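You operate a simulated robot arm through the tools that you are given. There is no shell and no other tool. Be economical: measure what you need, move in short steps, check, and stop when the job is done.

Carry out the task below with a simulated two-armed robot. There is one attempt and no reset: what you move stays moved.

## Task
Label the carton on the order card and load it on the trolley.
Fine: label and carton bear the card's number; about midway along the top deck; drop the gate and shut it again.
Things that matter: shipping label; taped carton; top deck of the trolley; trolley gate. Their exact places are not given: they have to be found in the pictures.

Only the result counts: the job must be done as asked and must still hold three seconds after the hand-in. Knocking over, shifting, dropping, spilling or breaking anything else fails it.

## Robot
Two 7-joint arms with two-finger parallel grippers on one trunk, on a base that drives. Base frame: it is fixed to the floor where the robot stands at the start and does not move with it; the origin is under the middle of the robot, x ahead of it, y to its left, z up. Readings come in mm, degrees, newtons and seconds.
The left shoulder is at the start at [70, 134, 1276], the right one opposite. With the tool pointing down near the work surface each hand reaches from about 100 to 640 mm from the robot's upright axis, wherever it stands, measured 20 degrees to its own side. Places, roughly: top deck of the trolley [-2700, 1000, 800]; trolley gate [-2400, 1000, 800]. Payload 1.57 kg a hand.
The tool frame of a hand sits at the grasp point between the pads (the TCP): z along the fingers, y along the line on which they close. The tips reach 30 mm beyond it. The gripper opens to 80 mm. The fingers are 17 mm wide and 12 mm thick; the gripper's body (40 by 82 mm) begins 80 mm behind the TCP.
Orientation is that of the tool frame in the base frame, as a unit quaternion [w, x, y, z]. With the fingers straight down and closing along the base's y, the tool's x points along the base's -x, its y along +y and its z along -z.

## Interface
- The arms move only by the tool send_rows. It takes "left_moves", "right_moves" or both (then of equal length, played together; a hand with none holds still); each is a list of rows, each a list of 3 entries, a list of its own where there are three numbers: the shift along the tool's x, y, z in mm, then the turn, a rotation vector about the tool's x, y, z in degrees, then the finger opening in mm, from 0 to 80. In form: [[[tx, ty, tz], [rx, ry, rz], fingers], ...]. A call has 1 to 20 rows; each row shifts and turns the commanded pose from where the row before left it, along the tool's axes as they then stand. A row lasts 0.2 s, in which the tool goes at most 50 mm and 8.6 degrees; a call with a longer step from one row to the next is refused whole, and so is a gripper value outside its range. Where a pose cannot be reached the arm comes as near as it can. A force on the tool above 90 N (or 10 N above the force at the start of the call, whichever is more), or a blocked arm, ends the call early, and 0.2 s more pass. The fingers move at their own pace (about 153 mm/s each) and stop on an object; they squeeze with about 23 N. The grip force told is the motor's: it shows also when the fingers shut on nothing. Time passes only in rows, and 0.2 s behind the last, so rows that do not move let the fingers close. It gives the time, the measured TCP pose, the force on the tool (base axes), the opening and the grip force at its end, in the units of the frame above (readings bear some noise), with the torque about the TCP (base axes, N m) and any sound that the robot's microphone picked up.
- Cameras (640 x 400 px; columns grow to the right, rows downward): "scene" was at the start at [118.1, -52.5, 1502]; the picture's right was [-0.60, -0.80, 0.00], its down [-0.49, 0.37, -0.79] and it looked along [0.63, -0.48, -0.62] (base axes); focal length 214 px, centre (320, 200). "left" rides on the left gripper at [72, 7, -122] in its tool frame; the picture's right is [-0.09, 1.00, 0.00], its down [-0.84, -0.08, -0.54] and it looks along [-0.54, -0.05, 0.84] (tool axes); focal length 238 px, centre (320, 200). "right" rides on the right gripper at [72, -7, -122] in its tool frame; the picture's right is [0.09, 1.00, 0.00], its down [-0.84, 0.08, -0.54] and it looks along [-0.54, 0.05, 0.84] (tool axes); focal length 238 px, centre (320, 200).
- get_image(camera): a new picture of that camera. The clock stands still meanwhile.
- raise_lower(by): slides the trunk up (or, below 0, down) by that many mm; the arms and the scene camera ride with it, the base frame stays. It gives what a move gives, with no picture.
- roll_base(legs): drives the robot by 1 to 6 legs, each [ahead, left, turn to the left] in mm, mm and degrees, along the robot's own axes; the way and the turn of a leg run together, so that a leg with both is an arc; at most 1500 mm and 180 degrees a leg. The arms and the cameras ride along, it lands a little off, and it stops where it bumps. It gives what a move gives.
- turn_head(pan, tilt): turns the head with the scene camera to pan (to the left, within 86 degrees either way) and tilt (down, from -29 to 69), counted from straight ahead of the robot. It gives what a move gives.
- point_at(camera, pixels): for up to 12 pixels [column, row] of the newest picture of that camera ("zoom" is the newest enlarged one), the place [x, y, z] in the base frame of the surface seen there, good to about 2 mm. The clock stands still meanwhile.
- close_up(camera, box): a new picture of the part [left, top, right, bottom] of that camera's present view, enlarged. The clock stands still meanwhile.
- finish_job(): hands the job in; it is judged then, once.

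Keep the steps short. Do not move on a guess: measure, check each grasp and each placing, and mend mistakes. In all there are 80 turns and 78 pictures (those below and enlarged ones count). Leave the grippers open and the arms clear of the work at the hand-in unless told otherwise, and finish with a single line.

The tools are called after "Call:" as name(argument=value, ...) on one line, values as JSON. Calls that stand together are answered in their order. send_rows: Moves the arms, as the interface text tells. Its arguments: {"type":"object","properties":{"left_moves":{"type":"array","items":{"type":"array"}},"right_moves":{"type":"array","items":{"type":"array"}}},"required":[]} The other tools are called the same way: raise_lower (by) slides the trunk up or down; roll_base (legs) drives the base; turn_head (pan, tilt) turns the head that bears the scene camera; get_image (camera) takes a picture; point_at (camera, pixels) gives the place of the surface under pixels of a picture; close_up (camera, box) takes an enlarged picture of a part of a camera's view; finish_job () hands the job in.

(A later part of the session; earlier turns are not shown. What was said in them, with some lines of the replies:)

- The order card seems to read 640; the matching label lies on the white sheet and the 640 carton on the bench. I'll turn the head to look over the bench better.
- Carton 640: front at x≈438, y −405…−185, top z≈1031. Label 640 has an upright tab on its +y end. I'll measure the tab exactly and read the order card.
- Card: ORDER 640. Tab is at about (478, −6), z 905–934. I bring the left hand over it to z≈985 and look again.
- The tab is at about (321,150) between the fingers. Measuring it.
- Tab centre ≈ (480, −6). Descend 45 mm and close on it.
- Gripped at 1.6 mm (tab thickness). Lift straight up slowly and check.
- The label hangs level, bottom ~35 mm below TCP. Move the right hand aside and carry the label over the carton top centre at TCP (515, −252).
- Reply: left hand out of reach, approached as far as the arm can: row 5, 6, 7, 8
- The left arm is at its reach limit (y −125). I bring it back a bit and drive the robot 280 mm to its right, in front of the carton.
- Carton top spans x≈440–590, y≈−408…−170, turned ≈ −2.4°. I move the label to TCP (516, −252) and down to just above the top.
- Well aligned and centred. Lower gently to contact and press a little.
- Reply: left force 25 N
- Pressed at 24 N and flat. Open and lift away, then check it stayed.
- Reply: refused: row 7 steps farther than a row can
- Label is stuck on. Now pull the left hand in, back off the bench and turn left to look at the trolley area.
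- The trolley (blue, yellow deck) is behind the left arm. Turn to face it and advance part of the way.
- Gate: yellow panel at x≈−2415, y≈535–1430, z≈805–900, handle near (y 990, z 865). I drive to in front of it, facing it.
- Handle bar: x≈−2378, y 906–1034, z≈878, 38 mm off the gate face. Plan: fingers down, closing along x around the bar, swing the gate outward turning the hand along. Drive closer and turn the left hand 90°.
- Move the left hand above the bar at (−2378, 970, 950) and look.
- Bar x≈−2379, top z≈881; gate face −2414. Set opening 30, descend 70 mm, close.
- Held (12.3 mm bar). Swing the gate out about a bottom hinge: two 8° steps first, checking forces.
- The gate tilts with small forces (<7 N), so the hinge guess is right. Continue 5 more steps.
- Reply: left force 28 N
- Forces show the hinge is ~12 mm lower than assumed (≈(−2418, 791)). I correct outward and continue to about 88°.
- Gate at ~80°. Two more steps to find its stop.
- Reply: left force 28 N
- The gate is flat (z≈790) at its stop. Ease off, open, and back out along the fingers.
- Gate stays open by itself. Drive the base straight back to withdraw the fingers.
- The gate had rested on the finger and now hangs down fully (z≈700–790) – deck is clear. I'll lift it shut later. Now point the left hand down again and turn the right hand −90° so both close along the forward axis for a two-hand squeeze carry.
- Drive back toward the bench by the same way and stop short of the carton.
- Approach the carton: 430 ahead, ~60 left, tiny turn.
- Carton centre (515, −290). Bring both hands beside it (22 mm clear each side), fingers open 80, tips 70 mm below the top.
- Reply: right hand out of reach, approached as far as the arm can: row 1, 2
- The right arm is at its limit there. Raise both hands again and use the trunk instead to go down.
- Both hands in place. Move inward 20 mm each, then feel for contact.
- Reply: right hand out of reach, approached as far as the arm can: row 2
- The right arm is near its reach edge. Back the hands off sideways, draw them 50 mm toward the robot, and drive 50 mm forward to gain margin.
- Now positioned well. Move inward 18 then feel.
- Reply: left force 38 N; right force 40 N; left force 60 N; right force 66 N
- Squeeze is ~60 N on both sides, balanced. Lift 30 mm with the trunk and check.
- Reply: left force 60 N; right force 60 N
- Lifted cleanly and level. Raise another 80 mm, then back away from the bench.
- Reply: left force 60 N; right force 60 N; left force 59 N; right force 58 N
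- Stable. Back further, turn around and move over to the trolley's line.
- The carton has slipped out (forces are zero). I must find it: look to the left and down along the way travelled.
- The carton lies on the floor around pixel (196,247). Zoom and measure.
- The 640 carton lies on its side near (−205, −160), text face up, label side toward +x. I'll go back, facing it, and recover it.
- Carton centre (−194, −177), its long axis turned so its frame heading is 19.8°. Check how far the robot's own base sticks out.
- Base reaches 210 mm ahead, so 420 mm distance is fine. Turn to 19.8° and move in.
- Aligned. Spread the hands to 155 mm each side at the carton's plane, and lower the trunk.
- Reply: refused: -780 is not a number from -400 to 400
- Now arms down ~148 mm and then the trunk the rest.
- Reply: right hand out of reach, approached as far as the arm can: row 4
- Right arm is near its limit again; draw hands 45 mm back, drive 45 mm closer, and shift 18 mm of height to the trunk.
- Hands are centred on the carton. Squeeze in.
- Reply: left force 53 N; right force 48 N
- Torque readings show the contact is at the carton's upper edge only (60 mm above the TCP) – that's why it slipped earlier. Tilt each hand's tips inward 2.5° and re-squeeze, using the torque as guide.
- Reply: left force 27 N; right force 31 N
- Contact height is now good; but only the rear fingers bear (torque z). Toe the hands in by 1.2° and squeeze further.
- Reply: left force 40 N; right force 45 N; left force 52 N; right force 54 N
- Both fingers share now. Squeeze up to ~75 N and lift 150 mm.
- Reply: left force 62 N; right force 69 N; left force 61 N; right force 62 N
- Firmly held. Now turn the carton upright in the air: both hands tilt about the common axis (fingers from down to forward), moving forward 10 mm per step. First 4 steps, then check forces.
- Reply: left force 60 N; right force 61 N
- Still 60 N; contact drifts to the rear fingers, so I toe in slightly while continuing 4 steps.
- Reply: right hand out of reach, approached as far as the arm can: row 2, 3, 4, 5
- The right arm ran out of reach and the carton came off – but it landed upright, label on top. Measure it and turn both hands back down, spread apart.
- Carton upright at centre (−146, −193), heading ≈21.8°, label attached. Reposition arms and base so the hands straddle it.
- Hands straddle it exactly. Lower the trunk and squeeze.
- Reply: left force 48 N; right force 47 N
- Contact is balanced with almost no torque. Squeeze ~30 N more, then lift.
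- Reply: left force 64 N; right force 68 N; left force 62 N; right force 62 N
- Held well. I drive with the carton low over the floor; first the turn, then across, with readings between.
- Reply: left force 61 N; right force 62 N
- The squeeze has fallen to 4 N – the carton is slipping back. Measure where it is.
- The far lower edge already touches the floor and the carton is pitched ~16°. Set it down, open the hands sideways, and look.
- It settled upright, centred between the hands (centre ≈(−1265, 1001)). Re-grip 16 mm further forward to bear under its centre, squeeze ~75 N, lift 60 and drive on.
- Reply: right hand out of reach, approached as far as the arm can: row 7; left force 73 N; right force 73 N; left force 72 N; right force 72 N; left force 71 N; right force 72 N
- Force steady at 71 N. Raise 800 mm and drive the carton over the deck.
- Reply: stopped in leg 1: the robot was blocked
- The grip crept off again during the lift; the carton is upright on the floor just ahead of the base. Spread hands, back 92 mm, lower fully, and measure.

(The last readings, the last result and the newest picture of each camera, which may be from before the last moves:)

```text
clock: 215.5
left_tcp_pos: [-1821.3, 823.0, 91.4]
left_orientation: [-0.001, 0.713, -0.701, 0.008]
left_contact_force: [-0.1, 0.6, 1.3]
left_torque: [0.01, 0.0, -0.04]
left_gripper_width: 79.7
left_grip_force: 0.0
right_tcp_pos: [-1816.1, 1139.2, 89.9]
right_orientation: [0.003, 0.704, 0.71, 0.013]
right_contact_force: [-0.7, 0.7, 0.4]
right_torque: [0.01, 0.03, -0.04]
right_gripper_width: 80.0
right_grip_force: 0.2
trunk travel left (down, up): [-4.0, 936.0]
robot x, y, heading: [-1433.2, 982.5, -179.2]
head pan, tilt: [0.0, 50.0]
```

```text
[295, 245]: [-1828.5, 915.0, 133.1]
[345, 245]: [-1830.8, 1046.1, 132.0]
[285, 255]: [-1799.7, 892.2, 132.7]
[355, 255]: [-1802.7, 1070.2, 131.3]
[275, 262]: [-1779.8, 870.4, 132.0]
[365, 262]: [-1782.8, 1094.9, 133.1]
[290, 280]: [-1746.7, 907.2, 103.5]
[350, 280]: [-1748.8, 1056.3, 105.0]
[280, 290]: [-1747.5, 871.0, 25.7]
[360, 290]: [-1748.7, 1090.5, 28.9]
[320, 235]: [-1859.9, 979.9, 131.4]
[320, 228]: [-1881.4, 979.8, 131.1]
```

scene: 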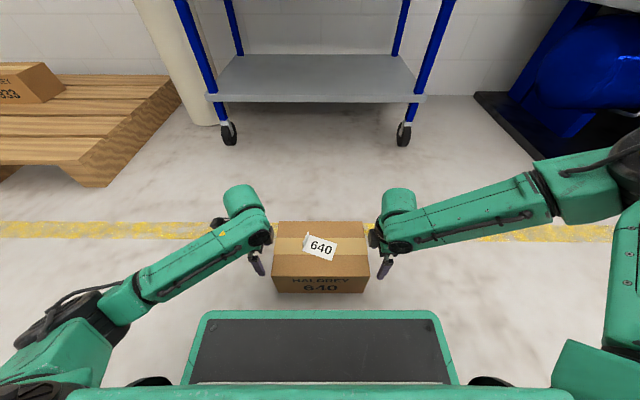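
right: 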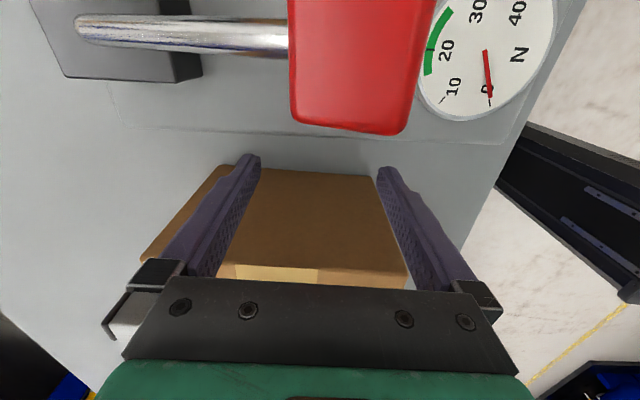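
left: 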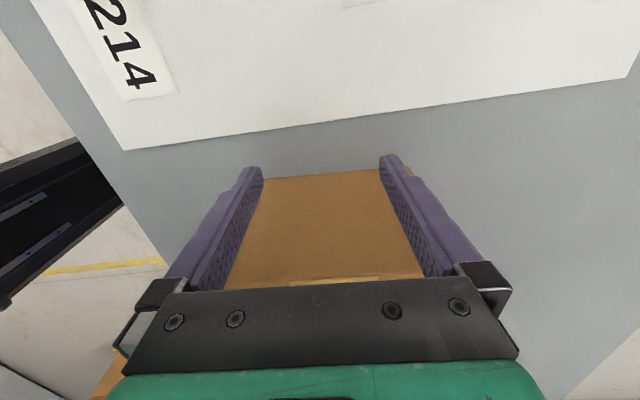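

Carton aligned (centre ≈(−1825, 981)). Grip with more inward tilt for flat contact, lift with a re-squeeze halfway, and drive over the deck.

Call:
send_rows(left_moves=[[[-6, 9, 0], [0, -1.0, 0.5], 80], [[-12, 0, 0], [0, 0, 0], 80], [[-10, 0, 0], [0, 0, 0], 80], [[-4, 0, 0], [0, 0, 0], 80], [[-1.5, 0, 0], [0, 0, 0], 80], [[-1.5, 0, 0], [0, 0, 0], 80], [[-1.5, 0, 0], [0, 0, 0], 80], [[0, 0, 0], [0, 0, 0], 80]], right_moves=[[[-6, -9, 0], [0, -1.0, -0.2], 80], [[-12, 0, 0], [0, 0, 0], 80], [[-10, 0, 0], [0, 0, 0], 80], [[-4, 0, 0], [0, 0, 0], 80], [[-1.5, 0, 0], [0, 0, 0], 80], [[-1.5, 0, 0], [0, 0, 0], 80], [[-1.5, 0, 0], [0, 0, 0], 80], [[0, 0, 0], [0, 0, 0], 80]])

Call:
raise_lower(by=400)

Call:
send_rows(left_moves=[[[-0.8, 0, 0], [0, 0, 0], 80]], right_moves=[[[-0.8, 0, 0], [0, 0, 0], 80]])

Call:
raise_lower(by=400)

Call:
raise_lower(by=40)

Call:
roll_base(legs=[[716, 0, 0]])

Call:
get_image(camera="scene")

```text
clock: 217.3
left_tcp_pos: [-1832.2, 854.2, 90.4]
left_orientation: [-0.002, 0.71, -0.704, 0.01]
left_contact_force: [4.9, -62.2, 6.9]
left_torque: [2.35, 0.02, -2.58]
left_gripper_width: 79.8
left_grip_force: 0.0
right_tcp_pos: [-1823.6, 1114.2, 90.3]
right_orientation: [0.004, 0.705, 0.709, 0.015]
right_contact_force: [-8.4, 62.1, -3.7]
right_torque: [-2.21, 0.21, 0.0]
right_gripper_width: 80.1
right_grip_force: 0.1
right hand out of reach, approached as far as the arm can: row 5
trunk travel left (down, up): [-4.0, 936.0]
robot x, y, heading: [-1433.2, 982.4, -179.5]
head pan, tilt: [0.0, 50.0]
```

```text
clock: 221.1
left_tcp_pos: [-1831.2, 854.8, 489.5]
left_orientation: [-0.003, 0.71, -0.704, 0.012]
left_contact_force: [6.3, -60.3, -2.3]
left_torque: [2.27, 0.2, -2.33]
left_gripper_width: 80.4
left_grip_force: 0.1
right_tcp_pos: [-1822.4, 1113.6, 489.4]
right_orientation: [0.005, 0.705, 0.709, 0.015]
right_contact_force: [-6.2, 61.5, -2.9]
right_torque: [-2.15, -0.16, 0.35]
right_gripper_width: 79.9
right_grip_force: 0.1
trunk travel left (down, up): [-404.0, 536.0]
robot x, y, heading: [-1427.9, 982.9, -179.5]
head pan, tilt: [0.0, 50.0]
```

```text
clock: 221.5
left_tcp_pos: [-1830.9, 854.0, 489.5]
left_orientation: [-0.001, 0.71, -0.704, 0.013]
left_contact_force: [6.6, -66.7, -2.4]
left_torque: [2.56, 0.25, -2.68]
left_gripper_width: 80.4
left_grip_force: 0.0
right_tcp_pos: [-1820.3, 1113.3, 489.9]
right_orientation: [0.004, 0.705, 0.709, 0.016]
right_contact_force: [-6.0, 66.3, -2.5]
right_torque: [-2.43, -0.21, 0.51]
right_gripper_width: 79.8
right_grip_force: 0.1
trunk travel left (down, up): [-404.0, 536.0]
robot x, y, heading: [-1430.3, 981.1, -179.5]
head pan, tilt: [0.0, 50.0]
```

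```text
clock: 225.4
left_tcp_pos: [-1830.7, 854.5, 889.2]
left_orientation: [-0.001, 0.712, -0.703, 0.013]
left_contact_force: [4.2, -66.8, -3.5]
left_torque: [2.56, 0.12, -2.63]
left_gripper_width: 80.0
left_grip_force: 0.2
right_tcp_pos: [-1822.2, 1114.2, 889.8]
right_orientation: [0.004, 0.705, 0.708, 0.017]
right_contact_force: [-3.6, 65.4, -1.9]
right_torque: [-2.45, -0.12, 0.85]
right_gripper_width: 79.5
right_grip_force: 0.1
trunk travel left (down, up): [-804.0, 136.0]
robot x, y, heading: [-1428.8, 982.5, -179.4]
head pan, tilt: [0.0, 50.0]
```

```text
clock: 226.2
left_tcp_pos: [-1831.9, 854.3, 929.9]
left_orientation: [-0.002, 0.711, -0.703, 0.012]
left_contact_force: [3.6, -66.0, -2.6]
left_torque: [2.53, 0.12, -2.56]
left_gripper_width: 80.0
left_grip_force: 0.0
right_tcp_pos: [-1822.8, 1113.1, 930.3]
right_orientation: [0.004, 0.705, 0.709, 0.016]
right_contact_force: [-4.3, 66.8, -2.9]
right_torque: [-2.42, -0.13, 0.91]
right_gripper_width: 79.5
right_grip_force: 0.0
trunk travel left (down, up): [-844.0, 96.0]
robot x, y, heading: [-1432.8, 982.4, -179.5]
head pan, tilt: [0.0, 50.0]
```

```text
clock: 230.1
left_tcp_pos: [-2544.3, 844.7, 929.7]
left_orientation: [-0.001, 0.713, -0.701, 0.012]
left_contact_force: [3.2, -66.2, -3.1]
left_torque: [2.55, 0.1, -2.44]
left_gripper_width: 80.1
left_grip_force: 0.1
right_tcp_pos: [-2534.2, 1104.4, 930.6]
right_orientation: [0.004, 0.703, 0.711, 0.017]
right_contact_force: [-2.2, 66.3, -3.1]
right_torque: [-2.42, -0.12, 1.15]
right_gripper_width: 79.7
right_grip_force: 0.0
trunk travel left (down, up): [-844.0, 96.0]
robot x, y, heading: [-2146.1, 974.9, -179.5]
head pan, tilt: [0.0, 50.0]
```

```text
12 pictures are left
```

scene: 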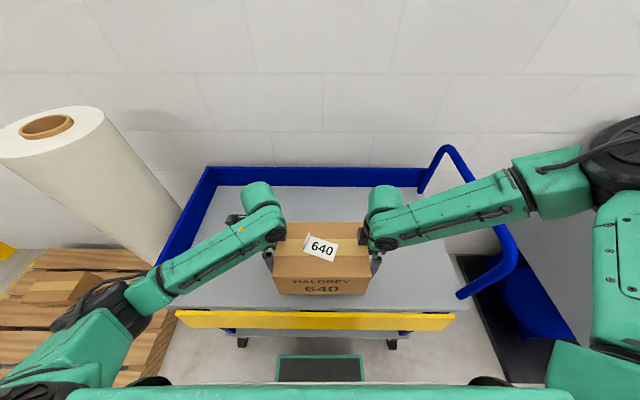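

The carton is over the middle of the deck, still held at 66 N. Set it down, open sideways, rise clear, back off, lower the trunk and pitch the left hand up-forward to prepare lifting the hanging gate.

Call:
raise_lower(by=-39)

Call:
send_rows(left_moves=[[[3, 0, 0], [0, 0, 0], 80], [[5, 0, 0], [0, 0, 0], 80], [[12, 0, 0], [0, 0, 0], 80], [[12, 0, 0], [0, 0, 0], 80], [[0, 0, 0], [0, 0, 0], 0]], right_moves=[[[3, 0, 0], [0, 0, 0], 80], [[5, 0, 0], [0, 0, 0], 80], [[12, 0, 0], [0, 0, 0], 80], [[12, 0, 0], [0, 0, 0], 80], [[0, 0, 0], [0, 0, 0], 80]])

Call:
raise_lower(by=90)

Call:
roll_base(legs=[[-380, 0, 0]])

Call:
raise_lower(by=-400)

Call:
raise_lower(by=-80)

Call:
send_rows(left_moves=[[[0, 40, -20], [0, 0, 0], 0], [[0, 40, -25], [0, 0, 0], 0], [[0, 0, -45], [0, 0, 0], 0], [[0, 0, -45], [0, 0, 0], 0], [[0, 0, 0], [-8.4, 0, 0], 0], [[0, 0, 0], [-8.4, 0, 0], 0], [[0, 0, 0], [-8.4, 0, 0], 0], [[0, 0, 0], [-8.4, 0, 0], 0], [[0, 0, 0], [-8.4, 0, 0], 0], [[0, 0, 0], [-8.4, 0, 0], 0], [[0, 0, 0], [-8.4, 0, 0], 0], [[0, 0, 0], [-8.4, 0, 0], 0], [[0, 0, 0], [-8.4, 0, 0], 0], [[0, 0, 0], [-8.4, 0, 0], 0], [[0, 0, 0], [-8.4, 0, 0], 0], [[0, 0, 0], [-8.4, 0, 0], 0], [[0, 0, 0], [-8.4, 0, 0], 0], [[0, 0, 0], [-8.4, 0, 0], 0], [[0, 0, 0], [-8.4, 0, 0], 0], [[0, 0, 0], [-8.4, 0, 0], 0]])

Call:
get_image(camera="scene")

```text
clock: 230.9
left_tcp_pos: [-2544.9, 845.1, 890.9]
left_orientation: [-0.001, 0.712, -0.702, 0.012]
left_contact_force: [0.9, -6.6, -0.8]
left_torque: [0.3, 0.09, -0.4]
left_gripper_width: 80.0
left_grip_force: 0.0
right_tcp_pos: [-2534.7, 1105.5, 891.3]
right_orientation: [0.005, 0.704, 0.71, 0.018]
right_contact_force: [-1.3, 7.5, -3.1]
right_torque: [-0.22, 0.03, 0.23]
right_gripper_width: 80.1
right_grip_force: 0.1
trunk travel left (down, up): [-805.0, 135.0]
robot x, y, heading: [-2144.0, 978.8, -179.3]
head pan, tilt: [0.0, 50.0]
```

```text
clock: 232.1
left_tcp_pos: [-2543.5, 814.8, 892.3]
left_orientation: [-0.001, 0.712, -0.702, 0.012]
left_contact_force: [-0.3, -0.2, 0.6]
left_torque: [0.0, 0.02, -0.04]
left_gripper_width: 0.1
left_grip_force: 21.0
right_tcp_pos: [-2535.2, 1137.6, 892.6]
right_orientation: [0.005, 0.703, 0.711, 0.017]
right_contact_force: [0.6, -0.5, -0.7]
right_torque: [0.02, -0.01, 0.0]
right_gripper_width: 80.1
right_grip_force: 0.1
trunk travel left (down, up): [-805.0, 135.0]
robot x, y, heading: [-2146.6, 973.9, -179.4]
head pan, tilt: [0.0, 50.0]
```

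```text
clock: 233.4
left_tcp_pos: [-2544.9, 814.3, 981.0]
left_orientation: [-0.002, 0.712, -0.702, 0.012]
left_contact_force: [-0.5, -0.6, -0.8]
left_torque: [0.0, -0.01, -0.02]
left_gripper_width: 0.1
left_grip_force: 21.3
right_tcp_pos: [-2535.7, 1138.2, 984.3]
right_orientation: [0.005, 0.704, 0.71, 0.017]
right_contact_force: [-0.7, 0.3, 0.1]
right_torque: [0.0, 0.03, 0.02]
right_gripper_width: 80.1
right_grip_force: 0.0
trunk travel left (down, up): [-895.0, 45.0]
robot x, y, heading: [-2145.0, 972.0, -179.3]
head pan, tilt: [0.0, 50.0]
```

```text
clock: 235.7
left_tcp_pos: [-2174.8, 818.8, 980.7]
left_orientation: [-0.002, 0.713, -0.701, 0.012]
left_contact_force: [-0.5, -0.6, -0.8]
left_torque: [-0.02, 0.0, 0.03]
left_gripper_width: 0.0
left_grip_force: 21.2
right_tcp_pos: [-2166.1, 1142.7, 980.9]
right_orientation: [0.005, 0.703, 0.711, 0.017]
right_contact_force: [-0.6, 0.4, -0.8]
right_torque: [-0.01, 0.01, -0.02]
right_gripper_width: 80.0
right_grip_force: 0.0
trunk travel left (down, up): [-895.0, 45.0]
robot x, y, heading: [-1775.0, 979.5, -179.4]
head pan, tilt: [0.0, 50.0]
```

```text
clock: 239.6
left_tcp_pos: [-2174.9, 819.1, 580.4]
left_orientation: [-0.001, 0.713, -0.701, 0.012]
left_contact_force: [0.0, -0.2, 0.4]
left_torque: [0.01, -0.01, -0.01]
left_gripper_width: 0.4
left_grip_force: 21.4
right_tcp_pos: [-2164.5, 1142.2, 582.1]
right_orientation: [0.004, 0.704, 0.71, 0.016]
right_contact_force: [0.4, 0.6, 0.4]
right_torque: [-0.02, -0.01, -0.03]
right_gripper_width: 79.9
right_grip_force: 0.0
trunk travel left (down, up): [-495.0, 445.0]
robot x, y, heading: [-1772.6, 982.1, -179.2]
head pan, tilt: [0.0, 50.0]
```

```text
clock: 240.7
left_tcp_pos: [-2173.9, 817.9, 501.8]
left_orientation: [-0.001, 0.713, -0.701, 0.012]
left_contact_force: [0.0, -0.6, 0.1]
left_torque: [-0.02, -0.03, -0.02]
left_gripper_width: 0.0
left_grip_force: 21.3
right_tcp_pos: [-2164.4, 1142.1, 501.6]
right_orientation: [0.003, 0.703, 0.711, 0.017]
right_contact_force: [-0.2, 1.2, -1.3]
right_torque: [-0.04, 0.0, -0.01]
right_gripper_width: 79.9
right_grip_force: 0.0
trunk travel left (down, up): [-415.0, 525.0]
robot x, y, heading: [-1779.0, 978.8, -179.2]
head pan, tilt: [0.0, 50.0]
```

```text
clock: 244.9
left_tcp_pos: [-2256.4, 818.7, 635.1]
left_orientation: [0.656, 0.277, -0.282, -0.642]
left_contact_force: [0.1, -0.7, 0.9]
left_torque: [0.03, -0.01, 0.0]
left_gripper_width: 0.0
left_grip_force: 21.4
right_tcp_pos: [-2164.5, 1142.3, 501.6]
right_orientation: [0.004, 0.703, 0.711, 0.018]
right_contact_force: [1.1, -0.3, -0.6]
right_torque: [0.0, 0.0, 0.02]
right_gripper_width: 80.1
right_grip_force: 0.1
trunk travel left (down, up): [-415.0, 525.0]
robot x, y, heading: [-1773.0, 984.6, -179.3]
head pan, tilt: [0.0, 50.0]
```

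```text
11 pictures are left
```

scene: 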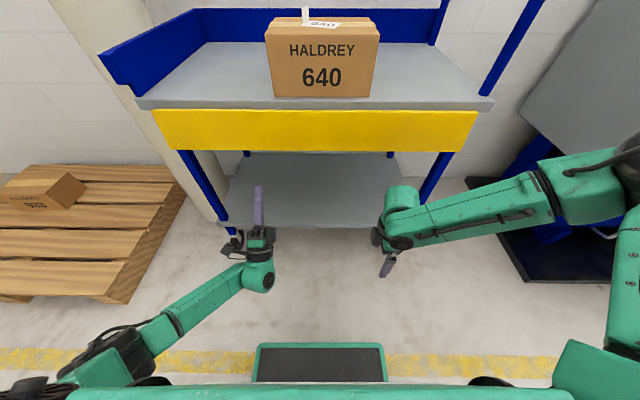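

The carton stands midway on the deck. Now the gate: measure its hanging edge, and insert the closed left fingers (pointing 45° up-forward, at y≈818 beside the handle) under and behind its lower edge.

Call:
point_at(camera="scene", pixels=[[230, 148], [230, 130], [230, 114], [400, 149], [400, 114], [258, 192], [320, 80], [320, 105]])

Call:
raise_lower(by=-16)

Call:
roll_base(legs=[[160, 0, 0]])

Call:
send_rows(left_moves=[[[0, -13, 13.2], [0, 0, 0], 0], [[0, -13, 13.2], [0, 0, 0], 0], [[0, 0, 0], [0, 0, 0], 0]])

Call:
get_image(camera="scene")

```text
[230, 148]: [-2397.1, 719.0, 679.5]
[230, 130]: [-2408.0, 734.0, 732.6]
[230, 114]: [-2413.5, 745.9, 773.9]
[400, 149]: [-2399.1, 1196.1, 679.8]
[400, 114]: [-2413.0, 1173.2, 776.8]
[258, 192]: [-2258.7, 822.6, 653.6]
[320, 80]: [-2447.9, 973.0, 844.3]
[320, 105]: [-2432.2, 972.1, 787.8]
```

```text
clock: 245.6
left_tcp_pos: [-2257.4, 820.0, 619.5]
left_orientation: [0.656, 0.277, -0.283, -0.643]
left_contact_force: [0.0, 0.7, 0.1]
left_torque: [-0.03, -0.03, 0.01]
left_gripper_width: 0.0
left_grip_force: 21.5
right_tcp_pos: [-2164.9, 1141.5, 486.9]
right_orientation: [0.004, 0.704, 0.71, 0.016]
right_contact_force: [0.7, -0.8, -0.4]
right_torque: [0.05, 0.02, 0.01]
right_gripper_width: 79.8
right_grip_force: 0.1
trunk travel left (down, up): [-399.0, 541.0]
robot x, y, heading: [-1776.6, 979.5, -179.2]
head pan, tilt: [0.0, 50.0]
```

```text
clock: 247.0
left_tcp_pos: [-2414.7, 816.9, 618.0]
left_orientation: [0.657, 0.277, -0.283, -0.642]
left_contact_force: [0.2, 0.0, 0.2]
left_torque: [-0.01, 0.01, 0.03]
left_gripper_width: 0.1
left_grip_force: 21.7
right_tcp_pos: [-2324.4, 1140.0, 485.3]
right_orientation: [0.005, 0.703, 0.711, 0.017]
right_contact_force: [0.2, 0.2, -0.3]
right_torque: [-0.02, -0.03, 0.0]
right_gripper_width: 80.0
right_grip_force: 0.0
trunk travel left (down, up): [-399.0, 541.0]
robot x, y, heading: [-1933.7, 975.6, -179.3]
head pan, tilt: [0.0, 50.0]
```

```text
clock: 247.8
left_tcp_pos: [-2451.8, 815.9, 617.4]
left_orientation: [0.657, 0.277, -0.282, -0.641]
left_contact_force: [-1.2, -0.8, 0.2]
left_torque: [-0.02, -0.02, 0.01]
left_gripper_width: 0.0
left_grip_force: 21.7
right_tcp_pos: [-2324.0, 1140.2, 486.2]
right_orientation: [0.005, 0.703, 0.711, 0.017]
right_contact_force: [-0.5, 0.1, 0.6]
right_torque: [-0.05, 0.0, -0.01]
right_gripper_width: 80.1
right_grip_force: 0.0
trunk travel left (down, up): [-399.0, 541.0]
robot x, y, heading: [-1935.6, 975.4, -179.0]
head pan, tilt: [0.0, 50.0]
```

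```text
10 pictures are left
```

scene: 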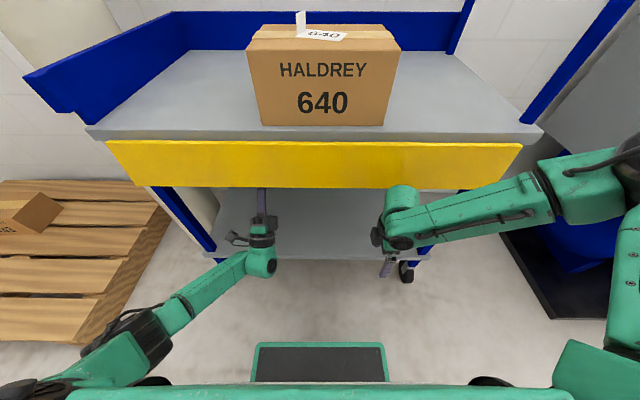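

The gate's lower edge is at (≈−2405, 680). Raise the fingertips behind it, pull out with the base, then sweep the gate up and over along its arc slowly.

Call:
send_rows(left_moves=[[[0, 27.8, 27.3], [0, 0, 0], 0], [[0, 27.8, 27.3], [0, 0, 0], 0], [[0, 0, 0], [0, 0, 0], 0]])

Call:
roll_base(legs=[[-50, 0, 0]])

Call:
send_rows(left_moves=[[[0, 6.3, -6.4], [0, 0, 0], 0], [[0, 6.3, -6.4], [0, 0, 0], 0], [[0, 6.6, -6.8], [0, 0, 0], 0], [[0, 6.6, -6.8], [0, 0, 0], 0], [[0, 9.5, -4.7], [0, 0, 0], 0], [[0, 9.5, -4.7], [0, 0, 0], 0], [[0, 11.3, -0.1], [0, 0, 0], 0], [[0, 11.3, -0.1], [0, 0, 0], 0], [[0, 10.6, 2.7], [0, 0, 0], 0], [[0, 10.6, 2.7], [0, 0, 0], 0], [[0, 10, 5.5], [0, 0, 0], 0], [[0, 10, 5.5], [0, 0, 0], 0]])

Call:
get_image(camera="scene")

Call:
send_rows(left_moves=[[[0, 7.9, 7.7], [0, 0, 0], 0], [[0, 7.9, 7.7], [0, 0, 0], 0], [[0, 6.1, 9.5], [0, 0, 0], 0], [[0, 6.1, 9.5], [0, 0, 0], 0], [[0, 3, 11], [0, 0, 0], 0], [[0, 3, 11], [0, 0, 0], 0], [[0, 0.5, 11.3], [0, 0, 0], 0], [[0, 0.4, 11.3], [0, 0, 0], 0], [[0, -2.7, 10.6], [0, 0, 0], 0], [[0, -2.7, 10.6], [0, 0, 0], 0], [[0, -5.5, 10], [0, 0, 0], 0], [[0, -5.6, 10], [0, 0, 0], 0], [[0, -3, 3], [0, 0, 0], 0], [[0, -3, 3], [0, 0, 0], 0], [[0, 0, 0], [0, 0, 0], 0]])

Call:
get_image(camera="scene")

```text
clock: 248.6
left_tcp_pos: [-2453.3, 816.9, 694.6]
left_orientation: [0.657, 0.278, -0.283, -0.641]
left_contact_force: [-0.4, 0.1, -1.3]
left_torque: [0.02, 0.13, 0.01]
left_gripper_width: 0.1
left_grip_force: 21.3
right_tcp_pos: [-2325.0, 1140.0, 486.9]
right_orientation: [0.004, 0.704, 0.71, 0.016]
right_contact_force: [0.2, 0.8, -0.1]
right_torque: [0.03, 0.03, 0.01]
right_gripper_width: 80.0
right_grip_force: 0.1
trunk travel left (down, up): [-399.0, 541.0]
robot x, y, heading: [-1933.7, 979.7, -179.2]
head pan, tilt: [0.0, 50.0]
```

```text
clock: 249.5
left_tcp_pos: [-2403.3, 819.0, 694.5]
left_orientation: [0.657, 0.277, -0.283, -0.641]
left_contact_force: [-1.1, 0.3, -2.6]
left_torque: [0.02, 0.05, 0.03]
left_gripper_width: 0.0
left_grip_force: 21.3
right_tcp_pos: [-2273.6, 1140.0, 487.0]
right_orientation: [0.004, 0.703, 0.711, 0.017]
right_contact_force: [0.3, -0.2, 0.5]
right_torque: [0.02, 0.02, 0.0]
right_gripper_width: 80.0
right_grip_force: 0.1
trunk travel left (down, up): [-399.0, 541.0]
robot x, y, heading: [-1883.2, 978.4, -179.3]
head pan, tilt: [0.0, 50.0]
```

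```text
clock: 252.1
left_tcp_pos: [-2313.4, 819.6, 761.5]
left_orientation: [0.657, 0.279, -0.283, -0.641]
left_contact_force: [-2.6, -0.5, -3.9]
left_torque: [0.05, -0.12, -0.01]
left_gripper_width: 0.0
left_grip_force: 21.5
right_tcp_pos: [-2272.8, 1140.1, 485.9]
right_orientation: [0.004, 0.703, 0.711, 0.017]
right_contact_force: [-0.7, -0.5, -0.1]
right_torque: [-0.01, 0.01, -0.04]
right_gripper_width: 80.1
right_grip_force: 0.1
trunk travel left (down, up): [-399.0, 541.0]
robot x, y, heading: [-1882.5, 979.3, -179.4]
head pan, tilt: [0.0, 50.0]
```

```text
9 pictures are left
```

scene: 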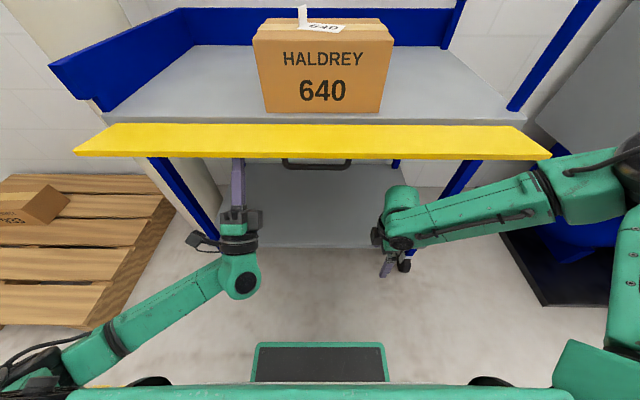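

```text
clock: 255.1
left_tcp_pos: [-2386.4, 821.4, 854.9]
left_orientation: [0.658, 0.274, -0.282, -0.642]
left_contact_force: [38.3, -5.5, -13.1]
left_torque: [0.1, 0.1, 0.07]
left_gripper_width: 0.2
left_grip_force: 21.1
right_tcp_pos: [-2268.8, 1137.5, 489.3]
right_orientation: [0.001, 0.702, 0.712, 0.016]
right_contact_force: [1.0, 0.0, -0.4]
right_torque: [0.0, -0.02, 0.01]
right_gripper_width: 79.9
right_grip_force: 0.0
trunk travel left (down, up): [-399.0, 541.0]
robot x, y, heading: [-1879.6, 974.6, -178.9]
head pan, tilt: [0.0, 50.0]
stopped in row 14 (left hand): the force on the tool passed its limit (the readings are from after the stop); the commanded pose is now the measured one
```

```text
8 pictures are left
5 turns are left
```

scene: 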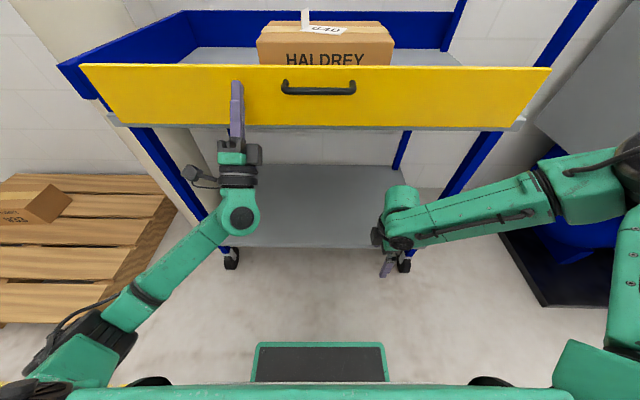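

The gate is up against its stop. Check it's upright.

Call:
point_at(camera="scene", pixels=[[150, 72], [150, 120], [450, 75], [450, 118], [400, 66], [320, 62], [320, 40]])

Call:
send_rows(left_moves=[[[0, -2, 2], [0, 0, 0], 0], [[0, 0, 0], [0, 0, 0], 0], [[0, 2, -2], [0, 0, 0], 0], [[0, 2, -2], [0, 0, 0], 0], [[0, 3, -3], [0, 0, 0], 0], [[0, 5, -5], [0, 0, 0], 0], [[0, 0, 0], [0, 0, 0], 0]])

Call:
get_image(camera="scene")

Call:
point_at(camera="scene", pixels=[[150, 74], [150, 118], [450, 75], [450, 115]])

```text
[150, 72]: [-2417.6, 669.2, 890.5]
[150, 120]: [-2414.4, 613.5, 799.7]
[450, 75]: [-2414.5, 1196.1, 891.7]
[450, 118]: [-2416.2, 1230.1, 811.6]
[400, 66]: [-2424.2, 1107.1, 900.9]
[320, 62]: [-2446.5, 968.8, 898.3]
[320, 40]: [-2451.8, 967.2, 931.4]
```

```text
clock: 256.7
left_tcp_pos: [-2382.6, 822.7, 853.6]
left_orientation: [0.656, 0.277, -0.287, -0.641]
left_contact_force: [-0.8, 0.1, -0.1]
left_torque: [-0.01, 0.02, -0.01]
left_gripper_width: 0.0
left_grip_force: 21.2
right_tcp_pos: [-2272.0, 1140.4, 486.7]
right_orientation: [0.004, 0.703, 0.711, 0.016]
right_contact_force: [0.3, -0.8, 0.2]
right_torque: [0.03, 0.0, 0.0]
right_gripper_width: 80.0
right_grip_force: 0.1
trunk travel left (down, up): [-399.0, 541.0]
robot x, y, heading: [-1882.1, 978.9, -179.4]
head pan, tilt: [0.0, 50.0]
```

```text
7 pictures are left
```

scene: 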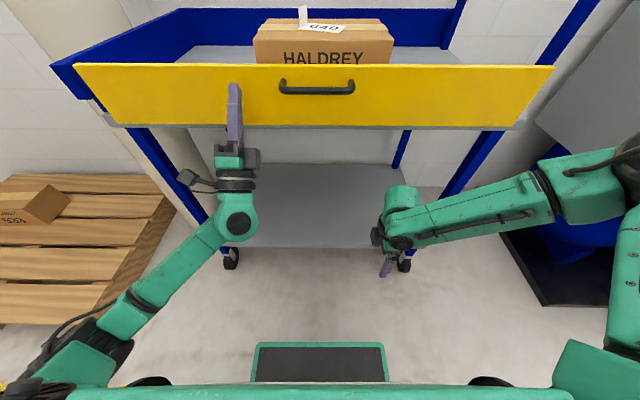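

```text
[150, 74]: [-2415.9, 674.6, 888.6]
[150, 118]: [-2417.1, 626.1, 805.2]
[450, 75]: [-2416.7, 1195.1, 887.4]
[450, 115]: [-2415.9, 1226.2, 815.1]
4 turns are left
```

Gate stands vertical at x≈−2416 with zero force on the hand. Back off, open the gripper and check it stays shut.

Call:
roll_base(legs=[[-350, 0, 0]])

Call:
send_rows(left_moves=[[[0, 0, 0], [0, 0, 0], 60], [[0, 0, 0], [0, 0, 0], 60], [[0, 0, 0], [0, 0, 0], 60]])

Call:
raise_lower(by=400)

Call:
get_image(camera="scene")

```text
clock: 259.0
left_tcp_pos: [-2031.1, 830.3, 854.1]
left_orientation: [0.654, 0.276, -0.288, -0.643]
left_contact_force: [0.4, 0.2, -0.3]
left_torque: [0.01, -0.03, 0.01]
left_gripper_width: 0.0
left_grip_force: 20.8
right_tcp_pos: [-1921.1, 1146.1, 487.2]
right_orientation: [0.004, 0.704, 0.71, 0.016]
right_contact_force: [-0.3, -0.2, 0.8]
right_torque: [-0.01, 0.0, -0.02]
right_gripper_width: 80.1
right_grip_force: 0.0
trunk travel left (down, up): [-399.0, 541.0]
robot x, y, heading: [-1530.2, 981.2, -179.4]
head pan, tilt: [0.0, 50.0]
```

```text
clock: 259.8
left_tcp_pos: [-2031.2, 829.7, 853.9]
left_orientation: [0.654, 0.276, -0.287, -0.643]
left_contact_force: [0.8, -0.2, 0.7]
left_torque: [-0.01, 0.0, -0.01]
left_gripper_width: 60.1
left_grip_force: 0.0
right_tcp_pos: [-1921.6, 1146.7, 486.5]
right_orientation: [0.004, 0.705, 0.709, 0.017]
right_contact_force: [-0.6, 0.2, 0.0]
right_torque: [0.04, -0.02, 0.0]
right_gripper_width: 80.1
right_grip_force: 0.0
trunk travel left (down, up): [-399.0, 541.0]
robot x, y, heading: [-1534.9, 982.9, -179.6]
head pan, tilt: [0.0, 50.0]
```

```text
clock: 263.6
left_tcp_pos: [-2031.7, 831.3, 1253.8]
left_orientation: [0.654, 0.276, -0.289, -0.643]
left_contact_force: [-0.6, -0.3, -0.2]
left_torque: [-0.05, 0.0, 0.01]
left_gripper_width: 60.0
left_grip_force: 0.0
right_tcp_pos: [-1921.3, 1146.0, 887.2]
right_orientation: [0.004, 0.705, 0.709, 0.016]
right_contact_force: [-0.2, 0.3, -0.1]
right_torque: [-0.02, 0.0, -0.02]
right_gripper_width: 79.9
right_grip_force: 0.0
trunk travel left (down, up): [-799.0, 141.0]
robot x, y, heading: [-1530.3, 982.4, -179.7]
head pan, tilt: [0.0, 50.0]
```

```text
6 pictures are left
3 turns are left
```

scene: 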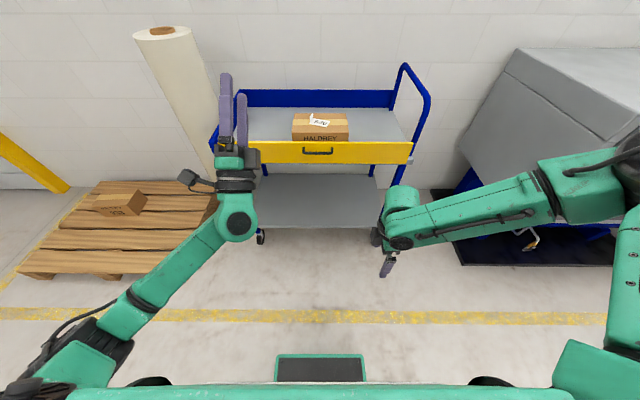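

The gate stays shut, the labelled 640 carton stands midway on the deck, and the grippers are open and clear. I'm handing in.

Call:
finish_job()

```text
The job is handed in.
```

Carton 640 bears label 640 and stands upright about midway on the trolley's top deck with the gate dropped and shut again, but I dropped the carton several times on the way (it landed on the floor), and the label now sits turned on its top.
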